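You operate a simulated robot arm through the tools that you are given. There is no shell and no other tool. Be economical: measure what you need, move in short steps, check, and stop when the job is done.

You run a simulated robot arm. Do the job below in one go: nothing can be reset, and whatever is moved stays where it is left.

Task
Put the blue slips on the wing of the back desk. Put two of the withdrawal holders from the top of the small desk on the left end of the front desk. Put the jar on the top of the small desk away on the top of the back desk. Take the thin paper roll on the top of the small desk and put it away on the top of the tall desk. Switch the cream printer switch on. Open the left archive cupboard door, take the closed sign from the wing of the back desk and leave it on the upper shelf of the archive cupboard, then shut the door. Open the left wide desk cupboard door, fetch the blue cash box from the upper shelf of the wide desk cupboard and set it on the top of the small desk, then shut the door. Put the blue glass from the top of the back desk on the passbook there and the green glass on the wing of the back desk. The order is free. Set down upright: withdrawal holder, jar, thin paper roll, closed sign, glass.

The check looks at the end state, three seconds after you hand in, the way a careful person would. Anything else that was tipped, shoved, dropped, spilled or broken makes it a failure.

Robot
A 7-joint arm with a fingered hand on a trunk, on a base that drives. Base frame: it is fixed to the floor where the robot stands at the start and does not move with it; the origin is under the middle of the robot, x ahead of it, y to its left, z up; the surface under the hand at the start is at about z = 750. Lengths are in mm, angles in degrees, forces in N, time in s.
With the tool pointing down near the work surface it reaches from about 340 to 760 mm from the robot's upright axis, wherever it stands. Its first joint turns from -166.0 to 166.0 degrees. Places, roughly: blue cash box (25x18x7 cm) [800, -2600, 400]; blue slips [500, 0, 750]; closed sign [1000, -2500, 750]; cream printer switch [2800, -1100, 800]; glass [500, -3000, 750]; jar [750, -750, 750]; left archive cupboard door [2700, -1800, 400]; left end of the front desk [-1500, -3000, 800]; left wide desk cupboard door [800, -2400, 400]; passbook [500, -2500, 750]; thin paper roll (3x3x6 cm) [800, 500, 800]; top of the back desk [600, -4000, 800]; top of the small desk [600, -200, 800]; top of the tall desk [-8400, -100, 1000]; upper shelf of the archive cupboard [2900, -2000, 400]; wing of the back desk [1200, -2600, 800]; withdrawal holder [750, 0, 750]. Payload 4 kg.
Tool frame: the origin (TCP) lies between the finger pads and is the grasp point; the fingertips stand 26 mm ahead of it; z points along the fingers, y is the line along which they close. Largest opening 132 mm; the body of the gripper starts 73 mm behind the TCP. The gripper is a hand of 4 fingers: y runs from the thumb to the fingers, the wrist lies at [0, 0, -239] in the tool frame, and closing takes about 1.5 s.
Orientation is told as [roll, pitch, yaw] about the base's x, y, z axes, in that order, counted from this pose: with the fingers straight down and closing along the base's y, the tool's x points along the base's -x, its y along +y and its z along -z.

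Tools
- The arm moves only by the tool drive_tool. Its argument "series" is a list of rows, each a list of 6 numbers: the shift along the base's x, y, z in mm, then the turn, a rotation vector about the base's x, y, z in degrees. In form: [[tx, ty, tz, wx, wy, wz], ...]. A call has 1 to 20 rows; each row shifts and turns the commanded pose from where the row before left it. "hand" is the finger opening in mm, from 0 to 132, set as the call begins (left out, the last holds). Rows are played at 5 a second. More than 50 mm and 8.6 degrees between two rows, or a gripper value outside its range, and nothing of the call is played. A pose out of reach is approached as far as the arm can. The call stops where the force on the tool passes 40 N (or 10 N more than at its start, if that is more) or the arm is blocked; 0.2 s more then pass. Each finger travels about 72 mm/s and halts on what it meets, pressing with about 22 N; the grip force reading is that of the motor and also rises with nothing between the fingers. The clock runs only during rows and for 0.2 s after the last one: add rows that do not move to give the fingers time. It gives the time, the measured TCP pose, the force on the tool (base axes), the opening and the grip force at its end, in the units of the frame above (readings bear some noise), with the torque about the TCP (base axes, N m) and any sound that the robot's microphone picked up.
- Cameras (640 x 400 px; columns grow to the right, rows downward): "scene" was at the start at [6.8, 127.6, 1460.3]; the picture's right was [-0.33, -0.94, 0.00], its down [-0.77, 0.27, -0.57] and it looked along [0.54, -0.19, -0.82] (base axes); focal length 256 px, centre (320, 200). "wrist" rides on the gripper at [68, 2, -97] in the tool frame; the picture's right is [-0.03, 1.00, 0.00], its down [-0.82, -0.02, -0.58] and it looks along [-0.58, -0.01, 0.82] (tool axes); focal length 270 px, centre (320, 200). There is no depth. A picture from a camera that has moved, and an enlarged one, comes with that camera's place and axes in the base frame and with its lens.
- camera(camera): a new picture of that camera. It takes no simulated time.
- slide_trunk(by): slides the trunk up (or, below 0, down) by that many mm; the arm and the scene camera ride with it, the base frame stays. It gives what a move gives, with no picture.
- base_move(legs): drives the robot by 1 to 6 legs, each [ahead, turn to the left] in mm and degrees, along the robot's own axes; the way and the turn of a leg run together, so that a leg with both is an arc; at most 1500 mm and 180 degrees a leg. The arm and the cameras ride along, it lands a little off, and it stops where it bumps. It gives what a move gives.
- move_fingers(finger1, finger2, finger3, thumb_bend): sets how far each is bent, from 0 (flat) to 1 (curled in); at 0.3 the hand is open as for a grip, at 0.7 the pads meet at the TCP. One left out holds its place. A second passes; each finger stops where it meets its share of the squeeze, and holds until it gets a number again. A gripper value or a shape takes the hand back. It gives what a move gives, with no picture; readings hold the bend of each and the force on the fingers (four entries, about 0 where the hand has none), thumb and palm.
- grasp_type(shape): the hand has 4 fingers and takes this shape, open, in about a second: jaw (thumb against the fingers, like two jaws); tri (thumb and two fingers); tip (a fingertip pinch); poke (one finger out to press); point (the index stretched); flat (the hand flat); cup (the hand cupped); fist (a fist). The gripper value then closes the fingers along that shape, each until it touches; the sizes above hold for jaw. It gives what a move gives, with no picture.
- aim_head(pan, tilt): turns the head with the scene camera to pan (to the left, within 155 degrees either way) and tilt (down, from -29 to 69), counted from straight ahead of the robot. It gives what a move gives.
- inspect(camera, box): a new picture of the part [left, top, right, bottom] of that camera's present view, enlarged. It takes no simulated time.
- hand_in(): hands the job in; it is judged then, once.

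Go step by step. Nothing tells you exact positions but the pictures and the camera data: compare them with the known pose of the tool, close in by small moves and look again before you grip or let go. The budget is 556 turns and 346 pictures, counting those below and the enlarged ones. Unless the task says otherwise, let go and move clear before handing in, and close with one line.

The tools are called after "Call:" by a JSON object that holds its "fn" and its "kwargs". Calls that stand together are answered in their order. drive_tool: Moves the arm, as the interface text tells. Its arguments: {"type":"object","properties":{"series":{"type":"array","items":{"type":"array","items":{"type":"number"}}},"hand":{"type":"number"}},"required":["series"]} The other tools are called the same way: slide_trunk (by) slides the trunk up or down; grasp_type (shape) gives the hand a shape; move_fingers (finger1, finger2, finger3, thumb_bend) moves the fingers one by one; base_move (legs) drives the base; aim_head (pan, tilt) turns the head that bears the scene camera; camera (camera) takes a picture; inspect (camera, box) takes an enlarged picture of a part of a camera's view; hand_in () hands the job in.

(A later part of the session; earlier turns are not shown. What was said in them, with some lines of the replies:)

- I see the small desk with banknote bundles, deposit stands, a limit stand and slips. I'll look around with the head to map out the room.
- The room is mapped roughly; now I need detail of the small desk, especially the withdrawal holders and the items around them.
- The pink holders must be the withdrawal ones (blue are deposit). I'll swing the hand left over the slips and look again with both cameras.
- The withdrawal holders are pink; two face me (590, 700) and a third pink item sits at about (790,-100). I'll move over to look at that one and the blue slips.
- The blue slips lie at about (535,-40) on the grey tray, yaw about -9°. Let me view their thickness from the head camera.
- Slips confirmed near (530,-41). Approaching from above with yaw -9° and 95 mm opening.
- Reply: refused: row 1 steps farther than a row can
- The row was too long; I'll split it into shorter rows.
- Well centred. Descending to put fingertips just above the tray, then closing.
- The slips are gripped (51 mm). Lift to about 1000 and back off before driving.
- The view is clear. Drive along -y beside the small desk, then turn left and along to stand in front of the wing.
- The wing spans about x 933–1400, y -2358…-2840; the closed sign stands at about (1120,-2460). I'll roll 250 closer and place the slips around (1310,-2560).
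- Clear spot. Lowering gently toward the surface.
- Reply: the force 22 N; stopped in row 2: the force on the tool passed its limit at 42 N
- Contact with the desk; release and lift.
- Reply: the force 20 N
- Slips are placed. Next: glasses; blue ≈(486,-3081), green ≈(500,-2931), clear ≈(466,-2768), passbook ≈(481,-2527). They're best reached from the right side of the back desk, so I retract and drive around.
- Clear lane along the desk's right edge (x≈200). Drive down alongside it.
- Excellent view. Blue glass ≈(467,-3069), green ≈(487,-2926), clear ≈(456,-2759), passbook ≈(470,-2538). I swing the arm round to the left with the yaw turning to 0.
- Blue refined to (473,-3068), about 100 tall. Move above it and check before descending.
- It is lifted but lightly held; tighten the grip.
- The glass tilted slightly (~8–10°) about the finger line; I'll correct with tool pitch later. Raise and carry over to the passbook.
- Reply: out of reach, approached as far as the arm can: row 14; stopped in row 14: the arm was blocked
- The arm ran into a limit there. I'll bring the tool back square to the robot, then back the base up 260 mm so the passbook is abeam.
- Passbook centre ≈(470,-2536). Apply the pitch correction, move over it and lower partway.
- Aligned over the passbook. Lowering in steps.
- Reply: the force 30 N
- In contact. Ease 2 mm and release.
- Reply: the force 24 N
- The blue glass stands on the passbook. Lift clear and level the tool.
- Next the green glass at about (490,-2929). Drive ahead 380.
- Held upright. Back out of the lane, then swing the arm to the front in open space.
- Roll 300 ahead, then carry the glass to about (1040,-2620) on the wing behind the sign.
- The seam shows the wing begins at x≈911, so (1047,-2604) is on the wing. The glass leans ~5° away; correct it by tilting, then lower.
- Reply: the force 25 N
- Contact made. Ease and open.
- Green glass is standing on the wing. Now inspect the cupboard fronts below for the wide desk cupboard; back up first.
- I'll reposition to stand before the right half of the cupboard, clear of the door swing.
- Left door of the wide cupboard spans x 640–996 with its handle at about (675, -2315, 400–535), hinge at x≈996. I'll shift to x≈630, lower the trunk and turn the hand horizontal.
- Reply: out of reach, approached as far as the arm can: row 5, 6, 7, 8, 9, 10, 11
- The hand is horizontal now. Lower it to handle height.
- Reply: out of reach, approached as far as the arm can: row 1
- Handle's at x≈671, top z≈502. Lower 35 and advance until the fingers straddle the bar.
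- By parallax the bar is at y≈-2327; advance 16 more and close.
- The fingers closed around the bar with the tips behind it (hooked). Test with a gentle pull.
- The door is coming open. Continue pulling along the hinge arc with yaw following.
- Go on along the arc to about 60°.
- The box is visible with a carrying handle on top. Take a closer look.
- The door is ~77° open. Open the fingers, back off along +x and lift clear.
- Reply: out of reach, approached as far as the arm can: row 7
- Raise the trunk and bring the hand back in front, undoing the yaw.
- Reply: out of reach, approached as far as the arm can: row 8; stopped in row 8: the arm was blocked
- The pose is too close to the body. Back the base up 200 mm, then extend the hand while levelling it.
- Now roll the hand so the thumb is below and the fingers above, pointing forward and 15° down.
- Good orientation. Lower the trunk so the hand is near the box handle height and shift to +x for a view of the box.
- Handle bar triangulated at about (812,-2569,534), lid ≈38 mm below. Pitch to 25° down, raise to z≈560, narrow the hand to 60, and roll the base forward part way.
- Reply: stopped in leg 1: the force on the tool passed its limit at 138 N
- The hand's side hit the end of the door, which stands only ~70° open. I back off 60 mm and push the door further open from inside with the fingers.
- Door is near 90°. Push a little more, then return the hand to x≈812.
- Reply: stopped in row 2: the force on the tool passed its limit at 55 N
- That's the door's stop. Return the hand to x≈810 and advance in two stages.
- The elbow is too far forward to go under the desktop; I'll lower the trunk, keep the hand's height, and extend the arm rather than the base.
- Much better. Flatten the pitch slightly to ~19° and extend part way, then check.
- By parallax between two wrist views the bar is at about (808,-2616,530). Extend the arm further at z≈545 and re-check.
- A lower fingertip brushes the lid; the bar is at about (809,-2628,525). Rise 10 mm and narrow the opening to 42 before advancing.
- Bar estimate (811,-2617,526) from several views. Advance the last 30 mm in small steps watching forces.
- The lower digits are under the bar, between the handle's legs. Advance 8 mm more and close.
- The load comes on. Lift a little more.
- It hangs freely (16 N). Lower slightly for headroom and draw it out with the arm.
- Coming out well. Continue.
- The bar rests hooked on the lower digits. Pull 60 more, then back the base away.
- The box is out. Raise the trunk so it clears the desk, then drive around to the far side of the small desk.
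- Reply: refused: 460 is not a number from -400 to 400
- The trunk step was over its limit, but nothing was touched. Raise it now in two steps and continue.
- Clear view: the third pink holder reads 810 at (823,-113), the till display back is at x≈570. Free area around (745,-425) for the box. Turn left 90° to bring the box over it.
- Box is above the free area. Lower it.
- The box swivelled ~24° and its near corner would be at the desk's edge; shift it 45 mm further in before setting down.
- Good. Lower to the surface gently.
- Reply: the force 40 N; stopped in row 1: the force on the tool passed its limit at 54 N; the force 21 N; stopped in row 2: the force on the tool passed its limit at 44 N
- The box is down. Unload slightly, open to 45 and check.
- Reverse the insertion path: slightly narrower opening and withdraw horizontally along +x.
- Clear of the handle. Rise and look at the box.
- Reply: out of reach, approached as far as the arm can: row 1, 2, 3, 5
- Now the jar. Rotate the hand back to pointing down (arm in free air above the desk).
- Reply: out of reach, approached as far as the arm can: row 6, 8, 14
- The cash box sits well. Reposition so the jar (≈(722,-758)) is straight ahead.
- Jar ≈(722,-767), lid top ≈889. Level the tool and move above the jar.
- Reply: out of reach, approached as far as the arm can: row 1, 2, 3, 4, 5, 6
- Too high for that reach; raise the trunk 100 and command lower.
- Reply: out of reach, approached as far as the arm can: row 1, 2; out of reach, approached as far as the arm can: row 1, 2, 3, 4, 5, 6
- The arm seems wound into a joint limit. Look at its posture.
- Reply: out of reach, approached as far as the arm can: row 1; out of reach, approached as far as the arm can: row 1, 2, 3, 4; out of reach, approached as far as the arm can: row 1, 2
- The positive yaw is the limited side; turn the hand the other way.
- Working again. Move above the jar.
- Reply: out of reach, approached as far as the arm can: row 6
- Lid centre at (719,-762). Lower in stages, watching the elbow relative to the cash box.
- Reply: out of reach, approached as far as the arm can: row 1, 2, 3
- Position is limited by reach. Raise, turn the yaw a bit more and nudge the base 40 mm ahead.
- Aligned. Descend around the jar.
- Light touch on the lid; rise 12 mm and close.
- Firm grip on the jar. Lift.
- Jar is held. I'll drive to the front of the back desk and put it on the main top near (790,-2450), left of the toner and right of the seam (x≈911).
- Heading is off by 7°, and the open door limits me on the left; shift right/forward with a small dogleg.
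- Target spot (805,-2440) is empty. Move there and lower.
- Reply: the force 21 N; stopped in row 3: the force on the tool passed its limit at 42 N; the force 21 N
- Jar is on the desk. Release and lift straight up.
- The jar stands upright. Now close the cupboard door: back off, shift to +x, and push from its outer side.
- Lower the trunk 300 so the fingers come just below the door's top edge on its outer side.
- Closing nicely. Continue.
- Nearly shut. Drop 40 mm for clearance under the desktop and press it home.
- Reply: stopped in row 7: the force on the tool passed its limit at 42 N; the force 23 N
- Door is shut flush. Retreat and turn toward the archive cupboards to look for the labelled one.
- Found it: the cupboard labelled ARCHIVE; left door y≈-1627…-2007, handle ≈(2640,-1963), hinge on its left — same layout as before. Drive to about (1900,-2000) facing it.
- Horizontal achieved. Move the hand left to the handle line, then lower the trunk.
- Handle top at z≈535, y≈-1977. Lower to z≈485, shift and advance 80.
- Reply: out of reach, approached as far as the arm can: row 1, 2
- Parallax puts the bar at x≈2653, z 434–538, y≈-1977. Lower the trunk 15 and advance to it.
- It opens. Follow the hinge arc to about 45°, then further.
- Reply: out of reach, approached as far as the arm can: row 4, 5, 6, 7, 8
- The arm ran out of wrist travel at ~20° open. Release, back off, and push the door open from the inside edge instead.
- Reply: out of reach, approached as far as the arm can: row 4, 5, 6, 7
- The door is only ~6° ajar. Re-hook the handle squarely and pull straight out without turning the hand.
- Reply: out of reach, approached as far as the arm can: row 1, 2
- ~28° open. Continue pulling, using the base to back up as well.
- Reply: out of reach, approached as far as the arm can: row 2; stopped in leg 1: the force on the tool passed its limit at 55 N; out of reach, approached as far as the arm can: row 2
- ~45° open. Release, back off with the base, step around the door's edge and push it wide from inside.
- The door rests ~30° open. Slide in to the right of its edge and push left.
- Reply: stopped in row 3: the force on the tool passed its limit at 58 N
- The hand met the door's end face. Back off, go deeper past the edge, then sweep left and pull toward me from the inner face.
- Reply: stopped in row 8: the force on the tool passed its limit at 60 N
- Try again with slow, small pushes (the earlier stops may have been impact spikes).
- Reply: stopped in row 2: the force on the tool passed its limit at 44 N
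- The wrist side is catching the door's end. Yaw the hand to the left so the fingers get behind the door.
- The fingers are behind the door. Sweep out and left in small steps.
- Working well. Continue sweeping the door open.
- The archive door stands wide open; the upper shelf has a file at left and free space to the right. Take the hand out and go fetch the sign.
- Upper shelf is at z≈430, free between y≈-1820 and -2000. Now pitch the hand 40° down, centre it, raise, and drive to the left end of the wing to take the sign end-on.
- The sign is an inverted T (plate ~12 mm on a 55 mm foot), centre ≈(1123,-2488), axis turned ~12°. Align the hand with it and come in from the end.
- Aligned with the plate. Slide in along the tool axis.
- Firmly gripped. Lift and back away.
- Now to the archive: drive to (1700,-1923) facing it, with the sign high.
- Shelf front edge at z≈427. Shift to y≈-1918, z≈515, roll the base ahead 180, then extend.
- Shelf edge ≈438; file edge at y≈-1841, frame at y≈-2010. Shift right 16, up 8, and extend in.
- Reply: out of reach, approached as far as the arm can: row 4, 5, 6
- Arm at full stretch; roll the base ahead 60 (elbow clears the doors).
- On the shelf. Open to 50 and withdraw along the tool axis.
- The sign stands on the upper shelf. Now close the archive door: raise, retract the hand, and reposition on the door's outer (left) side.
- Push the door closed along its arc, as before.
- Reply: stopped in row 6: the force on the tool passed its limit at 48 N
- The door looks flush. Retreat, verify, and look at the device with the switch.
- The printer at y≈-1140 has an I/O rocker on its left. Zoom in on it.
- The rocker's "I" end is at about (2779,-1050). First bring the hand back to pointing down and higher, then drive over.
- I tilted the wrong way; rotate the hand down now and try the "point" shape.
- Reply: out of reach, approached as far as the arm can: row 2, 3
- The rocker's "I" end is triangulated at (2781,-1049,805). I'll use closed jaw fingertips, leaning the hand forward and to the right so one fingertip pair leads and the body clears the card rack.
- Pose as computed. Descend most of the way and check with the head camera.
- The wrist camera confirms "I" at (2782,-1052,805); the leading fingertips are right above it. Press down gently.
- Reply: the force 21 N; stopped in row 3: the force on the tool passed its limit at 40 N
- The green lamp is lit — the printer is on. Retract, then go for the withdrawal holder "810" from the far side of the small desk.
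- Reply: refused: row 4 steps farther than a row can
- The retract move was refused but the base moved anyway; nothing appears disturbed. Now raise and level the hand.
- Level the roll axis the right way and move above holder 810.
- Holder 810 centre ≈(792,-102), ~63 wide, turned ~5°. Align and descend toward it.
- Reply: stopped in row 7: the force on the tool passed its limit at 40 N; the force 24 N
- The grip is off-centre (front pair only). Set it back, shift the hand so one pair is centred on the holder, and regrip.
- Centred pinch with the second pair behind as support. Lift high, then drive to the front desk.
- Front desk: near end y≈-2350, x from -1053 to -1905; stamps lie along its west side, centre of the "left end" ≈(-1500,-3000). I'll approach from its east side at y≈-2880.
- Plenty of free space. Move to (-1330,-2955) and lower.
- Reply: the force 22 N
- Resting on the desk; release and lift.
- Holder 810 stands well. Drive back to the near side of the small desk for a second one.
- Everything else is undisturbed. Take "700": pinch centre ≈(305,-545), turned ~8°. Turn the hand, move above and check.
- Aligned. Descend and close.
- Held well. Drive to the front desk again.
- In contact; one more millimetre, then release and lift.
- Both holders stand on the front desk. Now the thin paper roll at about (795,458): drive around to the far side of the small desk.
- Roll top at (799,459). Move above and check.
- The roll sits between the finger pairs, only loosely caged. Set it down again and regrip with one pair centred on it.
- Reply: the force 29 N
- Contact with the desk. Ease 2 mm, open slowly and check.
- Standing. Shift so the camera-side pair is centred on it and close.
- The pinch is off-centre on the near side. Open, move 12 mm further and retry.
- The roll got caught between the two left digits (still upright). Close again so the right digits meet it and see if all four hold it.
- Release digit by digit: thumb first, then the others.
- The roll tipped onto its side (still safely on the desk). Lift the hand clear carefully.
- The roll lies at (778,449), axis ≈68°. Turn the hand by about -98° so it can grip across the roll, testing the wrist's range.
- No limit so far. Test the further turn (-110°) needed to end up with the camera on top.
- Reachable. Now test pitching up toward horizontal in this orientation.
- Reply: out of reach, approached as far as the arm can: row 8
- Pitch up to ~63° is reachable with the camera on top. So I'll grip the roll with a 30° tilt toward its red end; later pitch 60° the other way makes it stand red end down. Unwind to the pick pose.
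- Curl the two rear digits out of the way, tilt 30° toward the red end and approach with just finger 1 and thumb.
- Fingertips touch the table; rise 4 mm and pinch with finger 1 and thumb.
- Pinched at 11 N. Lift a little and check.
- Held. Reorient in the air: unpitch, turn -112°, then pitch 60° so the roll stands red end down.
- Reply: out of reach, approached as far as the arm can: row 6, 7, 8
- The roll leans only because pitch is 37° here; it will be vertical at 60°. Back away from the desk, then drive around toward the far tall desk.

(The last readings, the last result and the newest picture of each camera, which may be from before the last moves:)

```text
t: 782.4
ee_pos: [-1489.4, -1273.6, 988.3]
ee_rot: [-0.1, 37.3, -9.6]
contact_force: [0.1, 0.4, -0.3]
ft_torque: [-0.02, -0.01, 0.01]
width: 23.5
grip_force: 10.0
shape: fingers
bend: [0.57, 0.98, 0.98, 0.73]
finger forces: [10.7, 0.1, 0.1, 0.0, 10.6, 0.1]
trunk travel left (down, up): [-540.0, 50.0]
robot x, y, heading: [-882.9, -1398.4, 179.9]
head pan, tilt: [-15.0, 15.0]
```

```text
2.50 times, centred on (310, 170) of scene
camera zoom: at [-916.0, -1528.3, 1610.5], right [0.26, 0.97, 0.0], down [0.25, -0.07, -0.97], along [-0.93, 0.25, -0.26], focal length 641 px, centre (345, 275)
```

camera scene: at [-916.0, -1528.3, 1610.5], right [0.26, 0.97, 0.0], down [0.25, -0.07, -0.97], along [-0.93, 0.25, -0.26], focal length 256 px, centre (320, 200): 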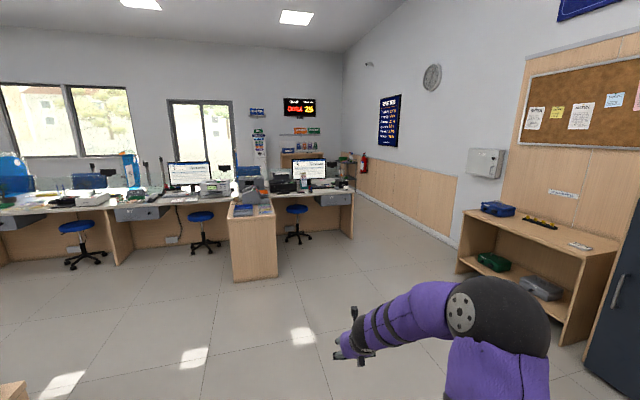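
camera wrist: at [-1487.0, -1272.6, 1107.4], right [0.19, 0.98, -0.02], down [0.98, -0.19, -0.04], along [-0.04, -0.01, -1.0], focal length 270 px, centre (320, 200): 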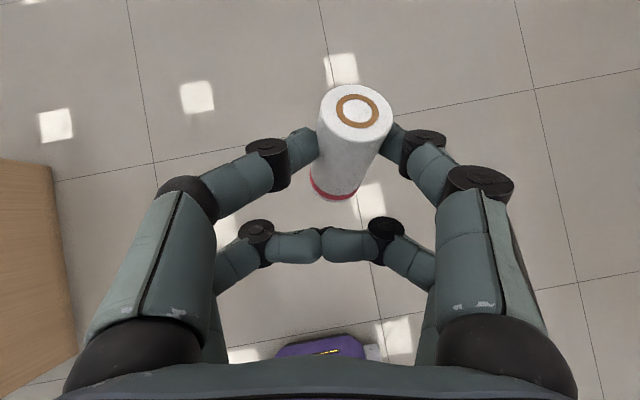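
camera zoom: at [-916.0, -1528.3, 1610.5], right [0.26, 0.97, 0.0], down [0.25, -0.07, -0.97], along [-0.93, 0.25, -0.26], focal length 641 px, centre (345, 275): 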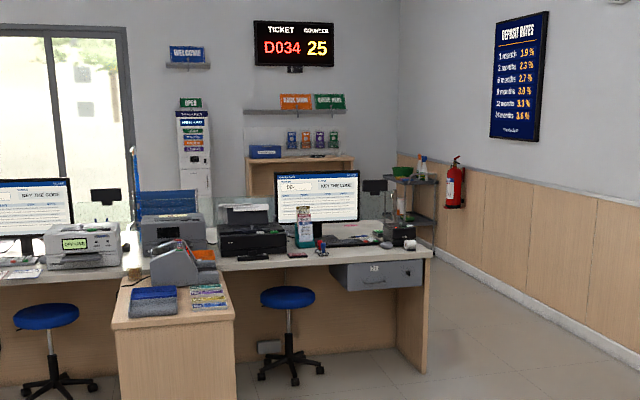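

The tall desk (with blue box and pen tray) is beyond the counters. Drive diagonally to the passage between the counter end (y≈-50) and the wall (y≈1340).

Call:
{"fn": "base_move", "kwargs": {"legs": [[0, -34.4], [1500, 0], [1500, 0], [176, 0], [0, 33]]}}

Call:
{"fn": "aim_head", "kwargs": {"pan": 10, "tilt": 25}}

Call:
{"fn": "camera", "kwargs": {"camera": "scene"}}

```text
t: 801.5
ee_pos: [-4107.6, 560.1, 987.9]
ee_rot: [0.0, 37.3, -10.7]
contact_force: [0.4, -0.4, -0.4]
ft_torque: [0.0, -0.02, 0.01]
width: 23.5
grip_force: 10.4
shape: fingers
bend: [0.57, 0.98, 0.98, 0.73]
finger forces: [10.6, 0.0, 0.0, 0.0, 10.6, 0.1]
trunk travel left (down, up): [-540.0, 50.0]
robot x, y, heading: [-3502.9, 425.7, 179.0]
head pan, tilt: [-15.0, 15.0]
```

```text
t: 802.4
ee_pos: [-4108.4, 560.3, 990.1]
ee_rot: [-0.1, 37.2, -10.7]
contact_force: [0.1, -0.2, -0.2]
ft_torque: [-0.01, 0.0, 0.0]
width: 23.2
grip_force: 10.8
shape: fingers
bend: [0.57, 0.98, 0.98, 0.73]
finger forces: [10.6, 0.0, 0.1, 0.1, 10.6, 0.0]
trunk travel left (down, up): [-540.0, 50.0]
robot x, y, heading: [-3505.8, 426.4, 178.9]
head pan, tilt: [10.0, 25.0]
```

```text
64 pictures are left
camera scene: at [-3539.1, 256.1, 1594.4], right [-0.16, 0.99, 0.0], down [0.42, 0.07, -0.91], along [-0.9, -0.14, -0.42], focal length 256 px, centre (320, 200)
```

scene: 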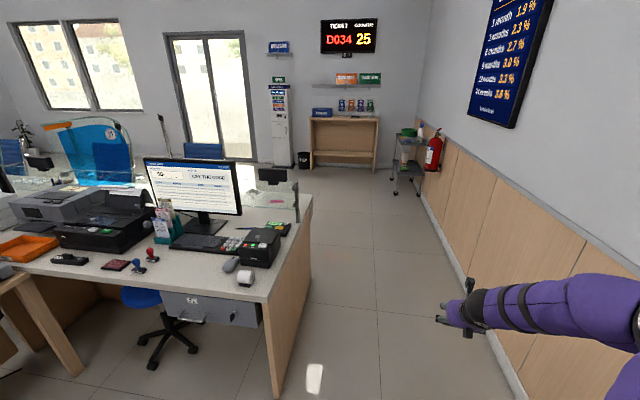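

Passage clear. Continue past the counter and toward the tall desk.

Call:
{"fn": "base_move", "kwargs": {"legs": [[1500, 0], [500, 0], [0, 16], [1500, 0], [300, 0], [0, -15]]}}

Call:
{"fn": "aim_head", "kwargs": {"pan": 0, "tilt": 30}}

Call:
{"fn": "camera", "kwargs": {"camera": "scene"}}

```text
t: 823.0
ee_pos: [-7834.8, 35.9, 988.6]
ee_rot: [-0.1, 37.3, -8.7]
contact_force: [0.2, 0.0, -0.7]
ft_torque: [-0.01, -0.02, -0.06]
width: 23.3
grip_force: 11.0
shape: fingers
bend: [0.57, 0.98, 0.98, 0.73]
finger forces: [10.6, 0.0, 0.0, 0.1, 10.6, 0.1]
trunk travel left (down, up): [-540.0, 50.0]
robot x, y, heading: [-7226.0, -79.5, -179.0]
head pan, tilt: [10.0, 25.0]
```

```text
t: 823.7
ee_pos: [-7834.9, 36.4, 988.6]
ee_rot: [-0.1, 37.3, -8.7]
contact_force: [-0.5, 0.4, -0.5]
ft_torque: [0.04, 0.01, -0.02]
width: 23.4
grip_force: 11.1
shape: fingers
bend: [0.57, 0.98, 0.98, 0.73]
finger forces: [10.6, 0.1, 0.0, 0.0, 10.6, 0.1]
trunk travel left (down, up): [-540.0, 50.0]
robot x, y, heading: [-7228.0, -79.2, -178.9]
head pan, tilt: [0.0, 30.0]
```

```text
63 pictures are left
camera scene: at [-7257.0, -232.4, 1586.4], right [-0.02, 1.0, 0.0], down [0.5, 0.01, -0.87], along [-0.87, -0.01, -0.5], focal length 256 px, centre (320, 200)
```

scene: 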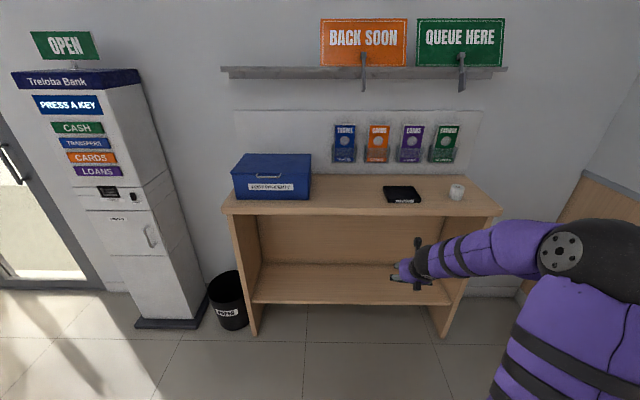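

The tall desk has free space between the blue box and the black pad, around y≈-100. Raise the trunk and complete the pitch to 60° here first.

Call:
{"fn": "slide_trunk", "kwargs": {"by": 50}}

Call:
{"fn": "drive_tool", "kwargs": {"series": [[-20, -10, 0, 0, 0, 0], [-20, -10, 10, 1.15, 7.5, 0], [-20, -10, 10, 1.15, 7.5, 0], [-15, -10, 10, 1.15, 7.5, 0]]}}

Call:
{"fn": "camera", "kwargs": {"camera": "wrist"}}

```text
t: 824.7
ee_pos: [-7835.5, 36.7, 1038.4]
ee_rot: [-0.2, 37.3, -8.7]
contact_force: [0.4, 0.2, 0.0]
ft_torque: [0.0, 0.05, 0.01]
width: 23.4
grip_force: 10.4
shape: fingers
bend: [0.57, 0.98, 0.98, 0.73]
finger forces: [10.7, 0.1, 0.1, 0.0, 10.6, 0.0]
trunk travel left (down, up): [-590.0, 0.0]
robot x, y, heading: [-7224.1, -80.4, -178.9]
head pan, tilt: [0.0, 30.0]
```

```text
t: 825.7
ee_pos: [-7855.7, 24.5, 1039.5]
ee_rot: [-0.2, 37.3, -8.7]
contact_force: [0.1, 1.1, -0.2]
ft_torque: [-0.01, -0.01, 0.0]
width: 23.4
grip_force: 10.3
shape: fingers
bend: [0.57, 0.98, 0.98, 0.73]
finger forces: [10.7, 0.0, 0.1, 0.1, 10.6, 0.1]
out of reach, approached as far as the arm can: row 2, 3, 4
trunk travel left (down, up): [-590.0, 0.0]
robot x, y, heading: [-7224.1, -80.1, -179.2]
head pan, tilt: [0.0, 30.0]
```

```text
62 pictures are left
camera wrist: at [-7852.0, 27.4, 1158.3], right [0.17, 0.99, -0.02], down [0.98, -0.17, -0.04], along [-0.04, -0.01, -1.0], focal length 270 px, centre (320, 200)
```

wrist: 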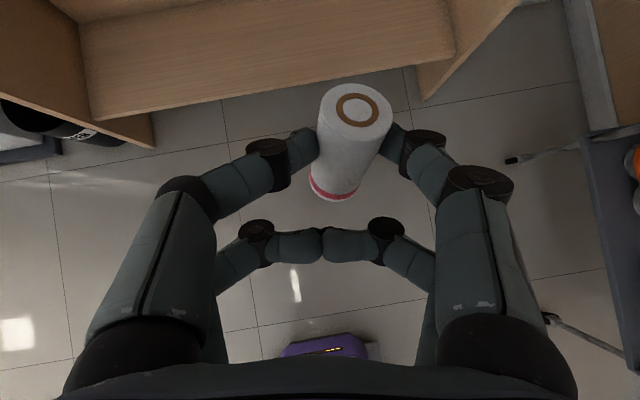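

Pitch is limited here; try further out.

Call:
{"fn": "drive_tool", "kwargs": {"series": [[-30, -10, 0, 0, 0, 0], [-30, -10, 0, 0, 0, 0], [-10, 0, 0, 1.0, 6.5, 0], [-10, 0, 0, 1.0, 6.5, 0], [-10, 0, 0, 1.0, 6.5, 0]]}}

```text
t: 826.9
ee_pos: [-7948.7, 5.4, 1042.9]
ee_rot: [-0.2, 57.2, -9.0]
contact_force: [-0.7, 0.2, -0.1]
ft_torque: [0.01, -0.01, 0.02]
width: 23.1
grip_force: 10.8
shape: fingers
bend: [0.57, 0.98, 0.98, 0.73]
finger forces: [10.7, 0.0, 0.0, 0.0, 10.7, 0.0]
trunk travel left (down, up): [-590.0, 0.0]
robot x, y, heading: [-7225.8, -76.6, -179.1]
head pan, tilt: [0.0, 30.0]
```

Pitch 57° achieved at a longer reach. Check the roll's attitude.

Call:
{"fn": "camera", "kwargs": {"camera": "wrist"}}

Call:
{"fn": "inspect", "kwargs": {"camera": "scene", "box": [330, 200, 450, 300]}}

```text
61 pictures are left
camera wrist: at [-7904.9, 0.9, 1152.9], right [0.17, 0.99, -0.02], down [0.91, -0.16, -0.37], along [-0.37, 0.04, -0.93], focal length 270 px, centre (320, 200)
```

wrist: 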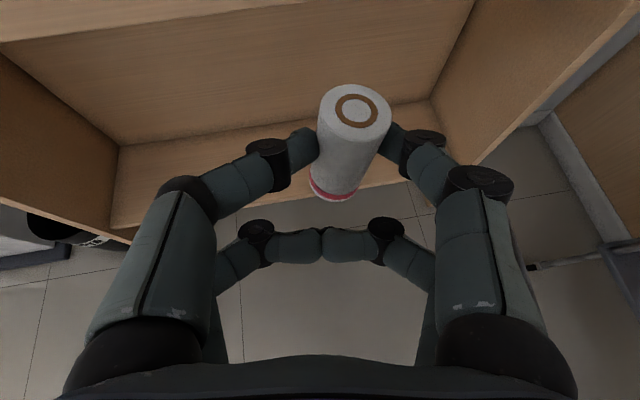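

```text
4.00 times, centred on (390, 250) of scene
camera zoom: at [-7257.5, -231.6, 1636.5], right [-0.01, 1.0, 0.0], down [0.5, 0.01, -0.87], along [-0.87, -0.01, -0.5], focal length 1026 px, centre (40, 0)
```

zoom: 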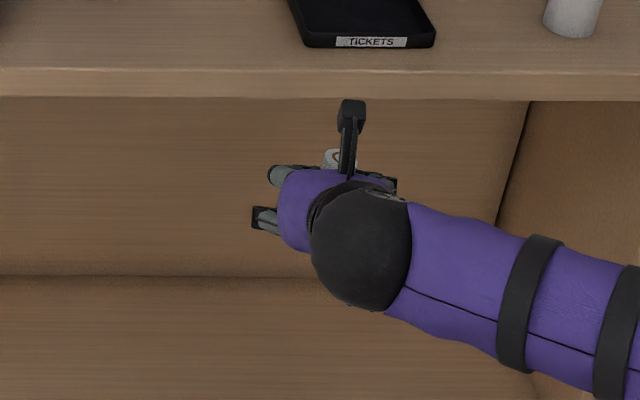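

The roll is within ~8° of vertical (leaning sideways); its bottom is ~44 mm below TCP. Correct the lean, raise and shift left.

Call:
{"fn": "drive_tool", "kwargs": {"series": [[0, -20, 10, 4.2, 0, 0], [0, -20, 10, 4.1, 0, 0], [0, -20, 10, 0, 0, 0], [0, -20, 5, 0, 0, 0], [0, -20, 0, 0, 0, 0]]}}

Call:
{"fn": "camera", "kwargs": {"camera": "wrist"}}

```text
t: 828.1
ee_pos: [-7947.6, -95.5, 1076.5]
ee_rot: [15.3, 57.3, 4.2]
contact_force: [0.4, 0.4, -0.4]
ft_torque: [0.04, 0.02, -0.02]
width: 23.3
grip_force: 10.3
shape: fingers
bend: [0.57, 0.98, 0.98, 0.73]
finger forces: [10.7, 0.0, 0.1, 0.0, 10.8, 0.0]
trunk travel left (down, up): [-590.0, 0.0]
robot x, y, heading: [-7225.3, -79.0, -178.9]
head pan, tilt: [0.0, 30.0]
```

```text
59 pictures are left
camera wrist: at [-7905.4, -115.4, 1185.2], right [0.17, 0.98, 0.12], down [0.91, -0.11, -0.39], along [-0.37, 0.18, -0.91], focal length 270 px, centre (320, 200)
```

wrist: 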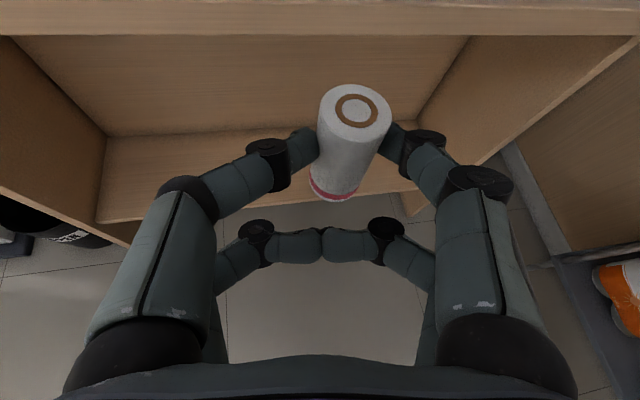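

Vertical now. Advance 150 with the base and check the height against the desk top.

Call:
{"fn": "base_move", "kwargs": {"legs": [[120, 0]]}}

Call:
{"fn": "camera", "kwargs": {"camera": "wrist"}}

Call:
{"fn": "camera", "kwargs": {"camera": "scene"}}

```text
t: 829.3
ee_pos: [-8068.0, -99.5, 1076.4]
ee_rot: [15.2, 57.4, 4.3]
contact_force: [0.3, -0.1, -0.3]
ft_torque: [0.01, -0.05, 0.0]
width: 23.3
grip_force: 10.7
shape: fingers
bend: [0.57, 0.98, 0.98, 0.73]
finger forces: [10.7, 0.0, 0.1, 0.0, 10.6, 0.1]
trunk travel left (down, up): [-590.0, 0.0]
robot x, y, heading: [-7346.5, -79.8, -178.9]
head pan, tilt: [0.0, 30.0]
```

```text
58 pictures are left
camera wrist: at [-8024.7, -120.0, 1184.8], right [0.16, 0.98, 0.12], down [0.92, -0.1, -0.39], along [-0.37, 0.17, -0.91], focal length 270 px, centre (320, 200)
```

wrist: 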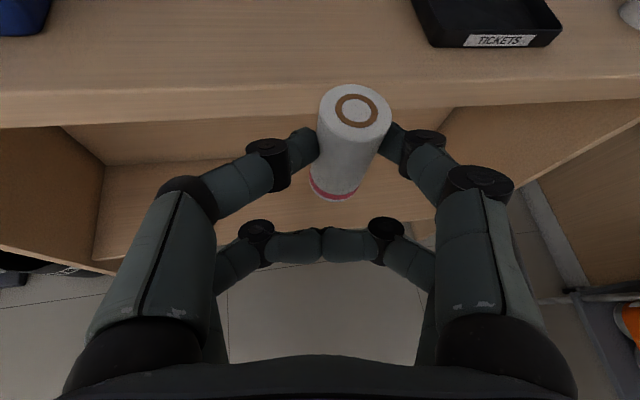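

```text
57 pictures are left
camera scene: at [-7376.1, -234.5, 1636.3], right [-0.02, 1.0, 0.0], down [0.5, 0.01, -0.87], along [-0.87, -0.02, -0.5], focal length 256 px, centre (320, 200)
```

scene: 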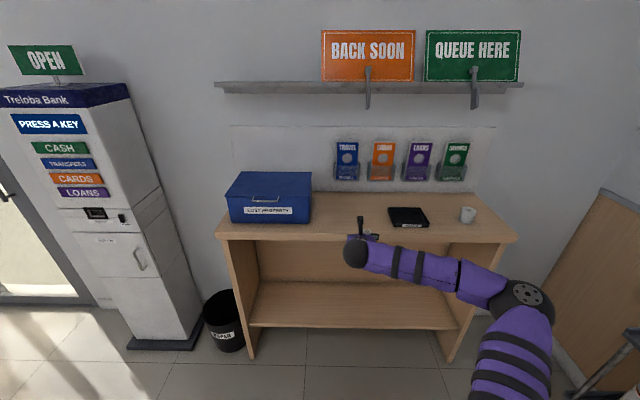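

Parallax shows the top is at z≈950 with the front edge at x≈-8255. Advance so the roll is ~90 mm inside the edge.

Call:
{"fn": "base_move", "kwargs": {"legs": [[245, 0]]}}

Call:
{"fn": "drive_tool", "kwargs": {"series": [[0, 0, -20, 0, 0, 0], [0, 0, -15, 0, 0, 0], [0, 0, 0, 0, 0, 0]]}}

Call:
{"fn": "camera", "kwargs": {"camera": "wrist"}}

Call:
{"fn": "inspect", "kwargs": {"camera": "scene", "box": [300, 180, 460, 280]}}

```text
t: 831.1
ee_pos: [-8317.3, -108.8, 1076.8]
ee_rot: [15.3, 57.5, 4.7]
contact_force: [-1.2, -0.3, -0.2]
ft_torque: [-0.05, 0.04, 0.01]
width: 23.3
grip_force: 10.5
shape: fingers
bend: [0.57, 0.98, 0.98, 0.73]
finger forces: [10.7, 0.0, 0.0, 0.0, 10.7, 0.1]
trunk travel left (down, up): [-590.0, 0.0]
robot x, y, heading: [-7599.5, -85.0, -178.9]
head pan, tilt: [0.0, 30.0]
```

```text
t: 831.9
ee_pos: [-8316.9, -108.3, 1040.9]
ee_rot: [15.3, 57.4, 4.7]
contact_force: [0.1, 0.6, 0.0]
ft_torque: [0.0, 0.02, 0.02]
width: 23.2
grip_force: 10.9
shape: fingers
bend: [0.57, 0.98, 0.98, 0.73]
finger forces: [10.7, 0.0, 0.0, 0.0, 10.7, 0.0]
trunk travel left (down, up): [-590.0, 0.0]
robot x, y, heading: [-7598.6, -84.0, -178.7]
head pan, tilt: [0.0, 30.0]
```

```text
56 pictures are left
camera wrist: at [-8274.1, -129.1, 1149.5], right [0.16, 0.98, 0.12], down [0.92, -0.1, -0.39], along [-0.37, 0.17, -0.91], focal length 270 px, centre (320, 200)
```

wrist: 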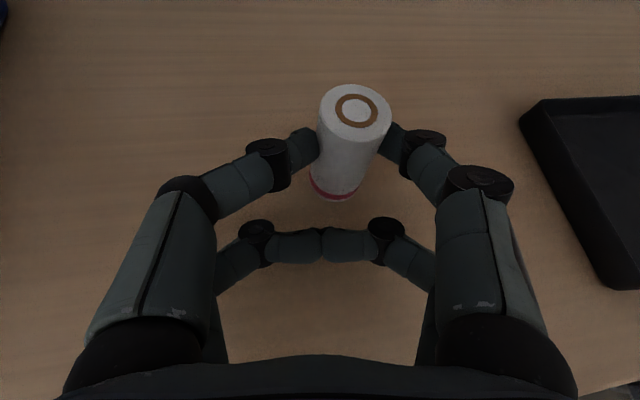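

```text
4.00 times, centred on (380, 230) of scene
camera zoom: at [-7624.8, -240.0, 1636.4], right [-0.02, 1.0, 0.0], down [0.5, 0.01, -0.87], along [-0.87, -0.02, -0.5], focal length 1026 px, centre (80, 80)
```

zoom: 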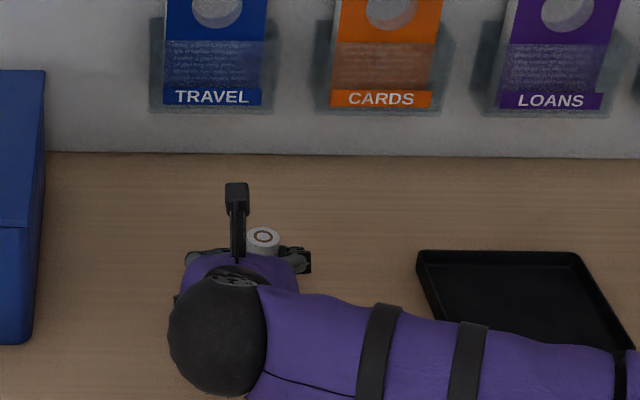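

Clear spot. Lower in small steps until contact.

Call:
{"fn": "drive_tool", "kwargs": {"series": [[0, 0, -12, 0, 0, 0], [0, 0, -12, 0, 0, 0], [0, 0, -6, 0, 0, 0], [0, 0, 0, 0, 0, 0]]}}

Call:
{"fn": "drive_tool", "kwargs": {"series": [[0, 0, -4, 0, 0, 0], [0, 0, -4, 0, 0, 0], [0, 0, -3, 0, 0, 0], [0, 0, 0, 0, 0, 0]]}}

Call:
{"fn": "camera", "kwargs": {"camera": "wrist"}}

```text
t: 832.7
ee_pos: [-8318.9, -108.9, 1025.1]
ee_rot: [15.6, 58.7, 5.2]
contact_force: [-0.2, -0.2, 12.5]
ft_torque: [0.0, 0.11, 0.01]
width: 24.0
grip_force: 14.6
shape: fingers
bend: [0.56, 0.98, 0.98, 0.75]
finger forces: [11.8, 0.1, 5.2, 0.0, 12.2, 0.0]
trunk travel left (down, up): [-590.0, 0.0]
robot x, y, heading: [-7595.6, -86.4, -178.6]
head pan, tilt: [0.0, 30.0]
stopped in row 4: the force on the tool passed its limit at 44 N (the readings are from after the stop); the commanded pose is now the measured one
```

```text
t: 833.4
ee_pos: [-8322.0, -110.5, 1024.0]
ee_rot: [15.7, 59.3, 5.4]
contact_force: [0.0, 0.8, 12.1]
ft_torque: [-0.13, 0.05, -0.01]
width: 24.1
grip_force: 15.0
shape: fingers
bend: [0.56, 0.99, 0.99, 0.75]
finger forces: [11.7, 0.0, 6.8, 0.0, 11.7, 0.0]
out of reach, approached as far as the arm can: row 3
trunk travel left (down, up): [-590.0, 0.0]
robot x, y, heading: [-7598.9, -83.8, -178.7]
head pan, tilt: [0.0, 30.0]
stopped in row 3: the force on the tool passed its limit at 41 N (the readings are from after the stop); the commanded pose is now the measured one
```

```text
54 pictures are left
camera wrist: at [-8274.9, -129.8, 1130.9], right [0.15, 0.98, 0.12], down [0.9, -0.09, -0.42], along [-0.4, 0.17, -0.9], focal length 270 px, centre (320, 200)
```

wrist: 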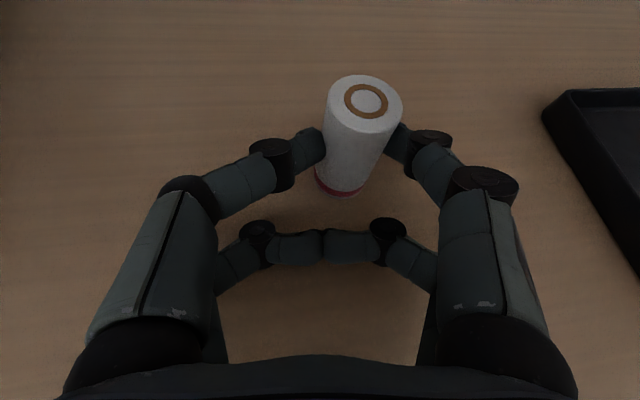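

The roll stands on the desk, vertical. Ease 1 mm and open finger 1 and thumb together.

Call:
{"fn": "drive_tool", "kwargs": {"series": [[0, 0, 1, 0, 0, 0], [0, 0, 0, 0, 0, 0]]}}

Call:
{"fn": "move_fingers", "kwargs": {"finger1": 0.45, "thumb_bend": 0.5}}

Call:
{"fn": "camera", "kwargs": {"camera": "wrist"}}

```text
t: 834.0
ee_pos: [-8320.7, -109.5, 1023.5]
ee_rot: [15.6, 59.3, 5.4]
contact_force: [-5.0, 0.3, 19.7]
ft_torque: [-0.23, 0.09, -0.08]
width: 23.7
grip_force: 18.0
shape: fingers
bend: [0.56, 0.99, 0.99, 0.75]
finger forces: [11.7, 0.0, 12.8, 0.0, 11.6, 0.0]
trunk travel left (down, up): [-590.0, 0.0]
robot x, y, heading: [-7595.9, -81.0, -178.3]
head pan, tilt: [0.0, 30.0]
```

```text
t: 835.0
ee_pos: [-8322.3, -109.9, 1023.5]
ee_rot: [15.6, 59.2, 5.3]
contact_force: [-8.5, 0.6, 23.4]
ft_torque: [-0.65, -0.13, -0.24]
width: 74.0
grip_force: 12.1
shape: fingers
bend: [0.45, 0.99, 0.99, 0.5]
finger forces: [0.0, 0.0, 23.8, 0.0, 0.1, 0.1]
trunk travel left (down, up): [-590.0, 0.0]
robot x, y, heading: [-7597.7, -85.0, -178.8]
head pan, tilt: [0.0, 30.0]
```

```text
53 pictures are left
camera wrist: at [-8274.8, -129.8, 1130.6], right [0.15, 0.98, 0.12], down [0.9, -0.09, -0.42], along [-0.4, 0.17, -0.9], focal length 270 px, centre (320, 200)
```

wrist: 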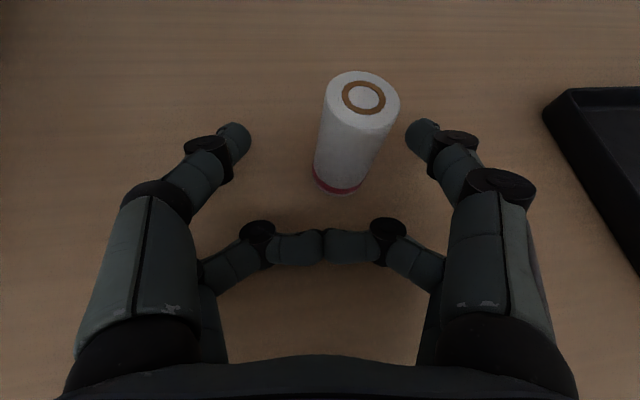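

It stands free. Unload, shift right 8 mm for even clearance, then withdraw backward and up.

Call:
{"fn": "drive_tool", "kwargs": {"series": [[0, 0, 3, 0, 0, 0], [1, 4, 1, 0, 0, 0], [1, 4, 1, 0, 0, 0], [10, 0, 5, 0, 0, 0], [15, 0, 8, 0, 0, 0], [25, 0, 12, 0, 0, 0], [30, 0, 12, 0, 0, 0]]}}

Call:
{"fn": "camera", "kwargs": {"camera": "wrist"}}

```text
t: 836.6
ee_pos: [-8239.3, -99.8, 1063.9]
ee_rot: [15.7, 58.8, 5.4]
contact_force: [-0.1, 0.5, -0.2]
ft_torque: [-0.03, -0.01, -0.01]
width: 73.9
grip_force: 0.0
shape: fingers
bend: [0.45, 0.98, 0.99, 0.5]
finger forces: [0.0, 0.0, 0.0, 0.0, 0.0, 0.1]
trunk travel left (down, up): [-590.0, 0.0]
robot x, y, heading: [-7594.5, -87.3, -178.7]
head pan, tilt: [0.0, 30.0]
```

```text
52 pictures are left
camera wrist: at [-8193.0, -119.9, 1171.4], right [0.15, 0.98, 0.12], down [0.91, -0.09, -0.41], along [-0.39, 0.17, -0.9], focal length 270 px, centre (320, 200)
```

wrist: 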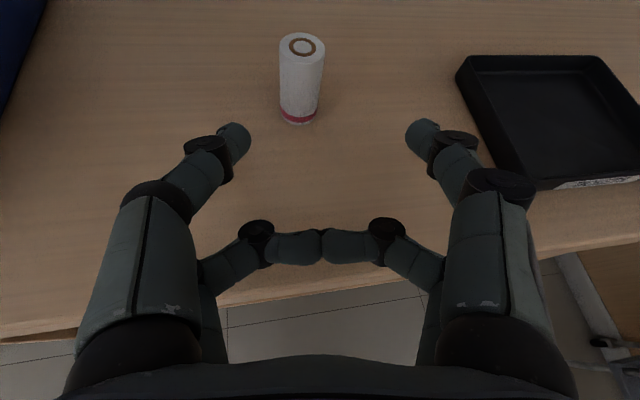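

The roll stands upright on the tall desk, red band down. Back away and take a last look.

Call:
{"fn": "base_move", "kwargs": {"legs": [[-300, 0]]}}

Call:
{"fn": "inspect", "kwargs": {"camera": "scene", "box": [200, 130, 540, 340]}}

```text
t: 838.6
ee_pos: [-7940.1, -94.5, 1064.3]
ee_rot: [15.6, 58.9, 5.4]
contact_force: [0.1, -0.5, -1.1]
ft_torque: [0.0, 0.02, -0.03]
width: 73.8
grip_force: 0.0
shape: fingers
bend: [0.45, 0.98, 0.99, 0.5]
finger forces: [0.0, 0.1, 0.1, 0.1, 0.0, 0.0]
trunk travel left (down, up): [-590.0, 0.0]
robot x, y, heading: [-7300.3, -77.2, -178.8]
head pan, tilt: [0.0, 30.0]
```

```text
1.88 times, centred on (370, 235) of scene
camera zoom: at [-7325.4, -232.5, 1636.4], right [-0.03, 1.0, 0.0], down [0.5, 0.01, -0.87], along [-0.87, -0.02, -0.5], focal length 483 px, centre (226, 134)
```

zoom: 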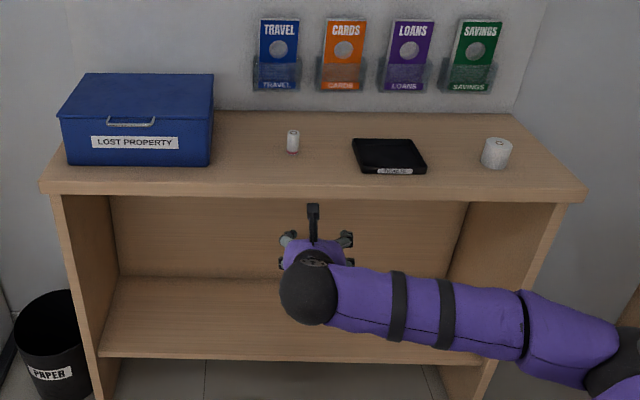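

The roll stands cleanly among the other items, and my last views of the other tasks showed each one done: both doors shut, and the printer lamp lit when I switched it on. I'm handing in now.

Call:
{"fn": "hand_in", "kwargs": {}}

```text
The job is handed in.
```

All the listed tasks are done and handed in. The paper roll tipped over on the small desk while I was regripping it, but it now stands upright on the tall desk. I didn't go back for a final look at the archive door or the printer lamp; the door looked shut and the lamp was lit when I last saw them.
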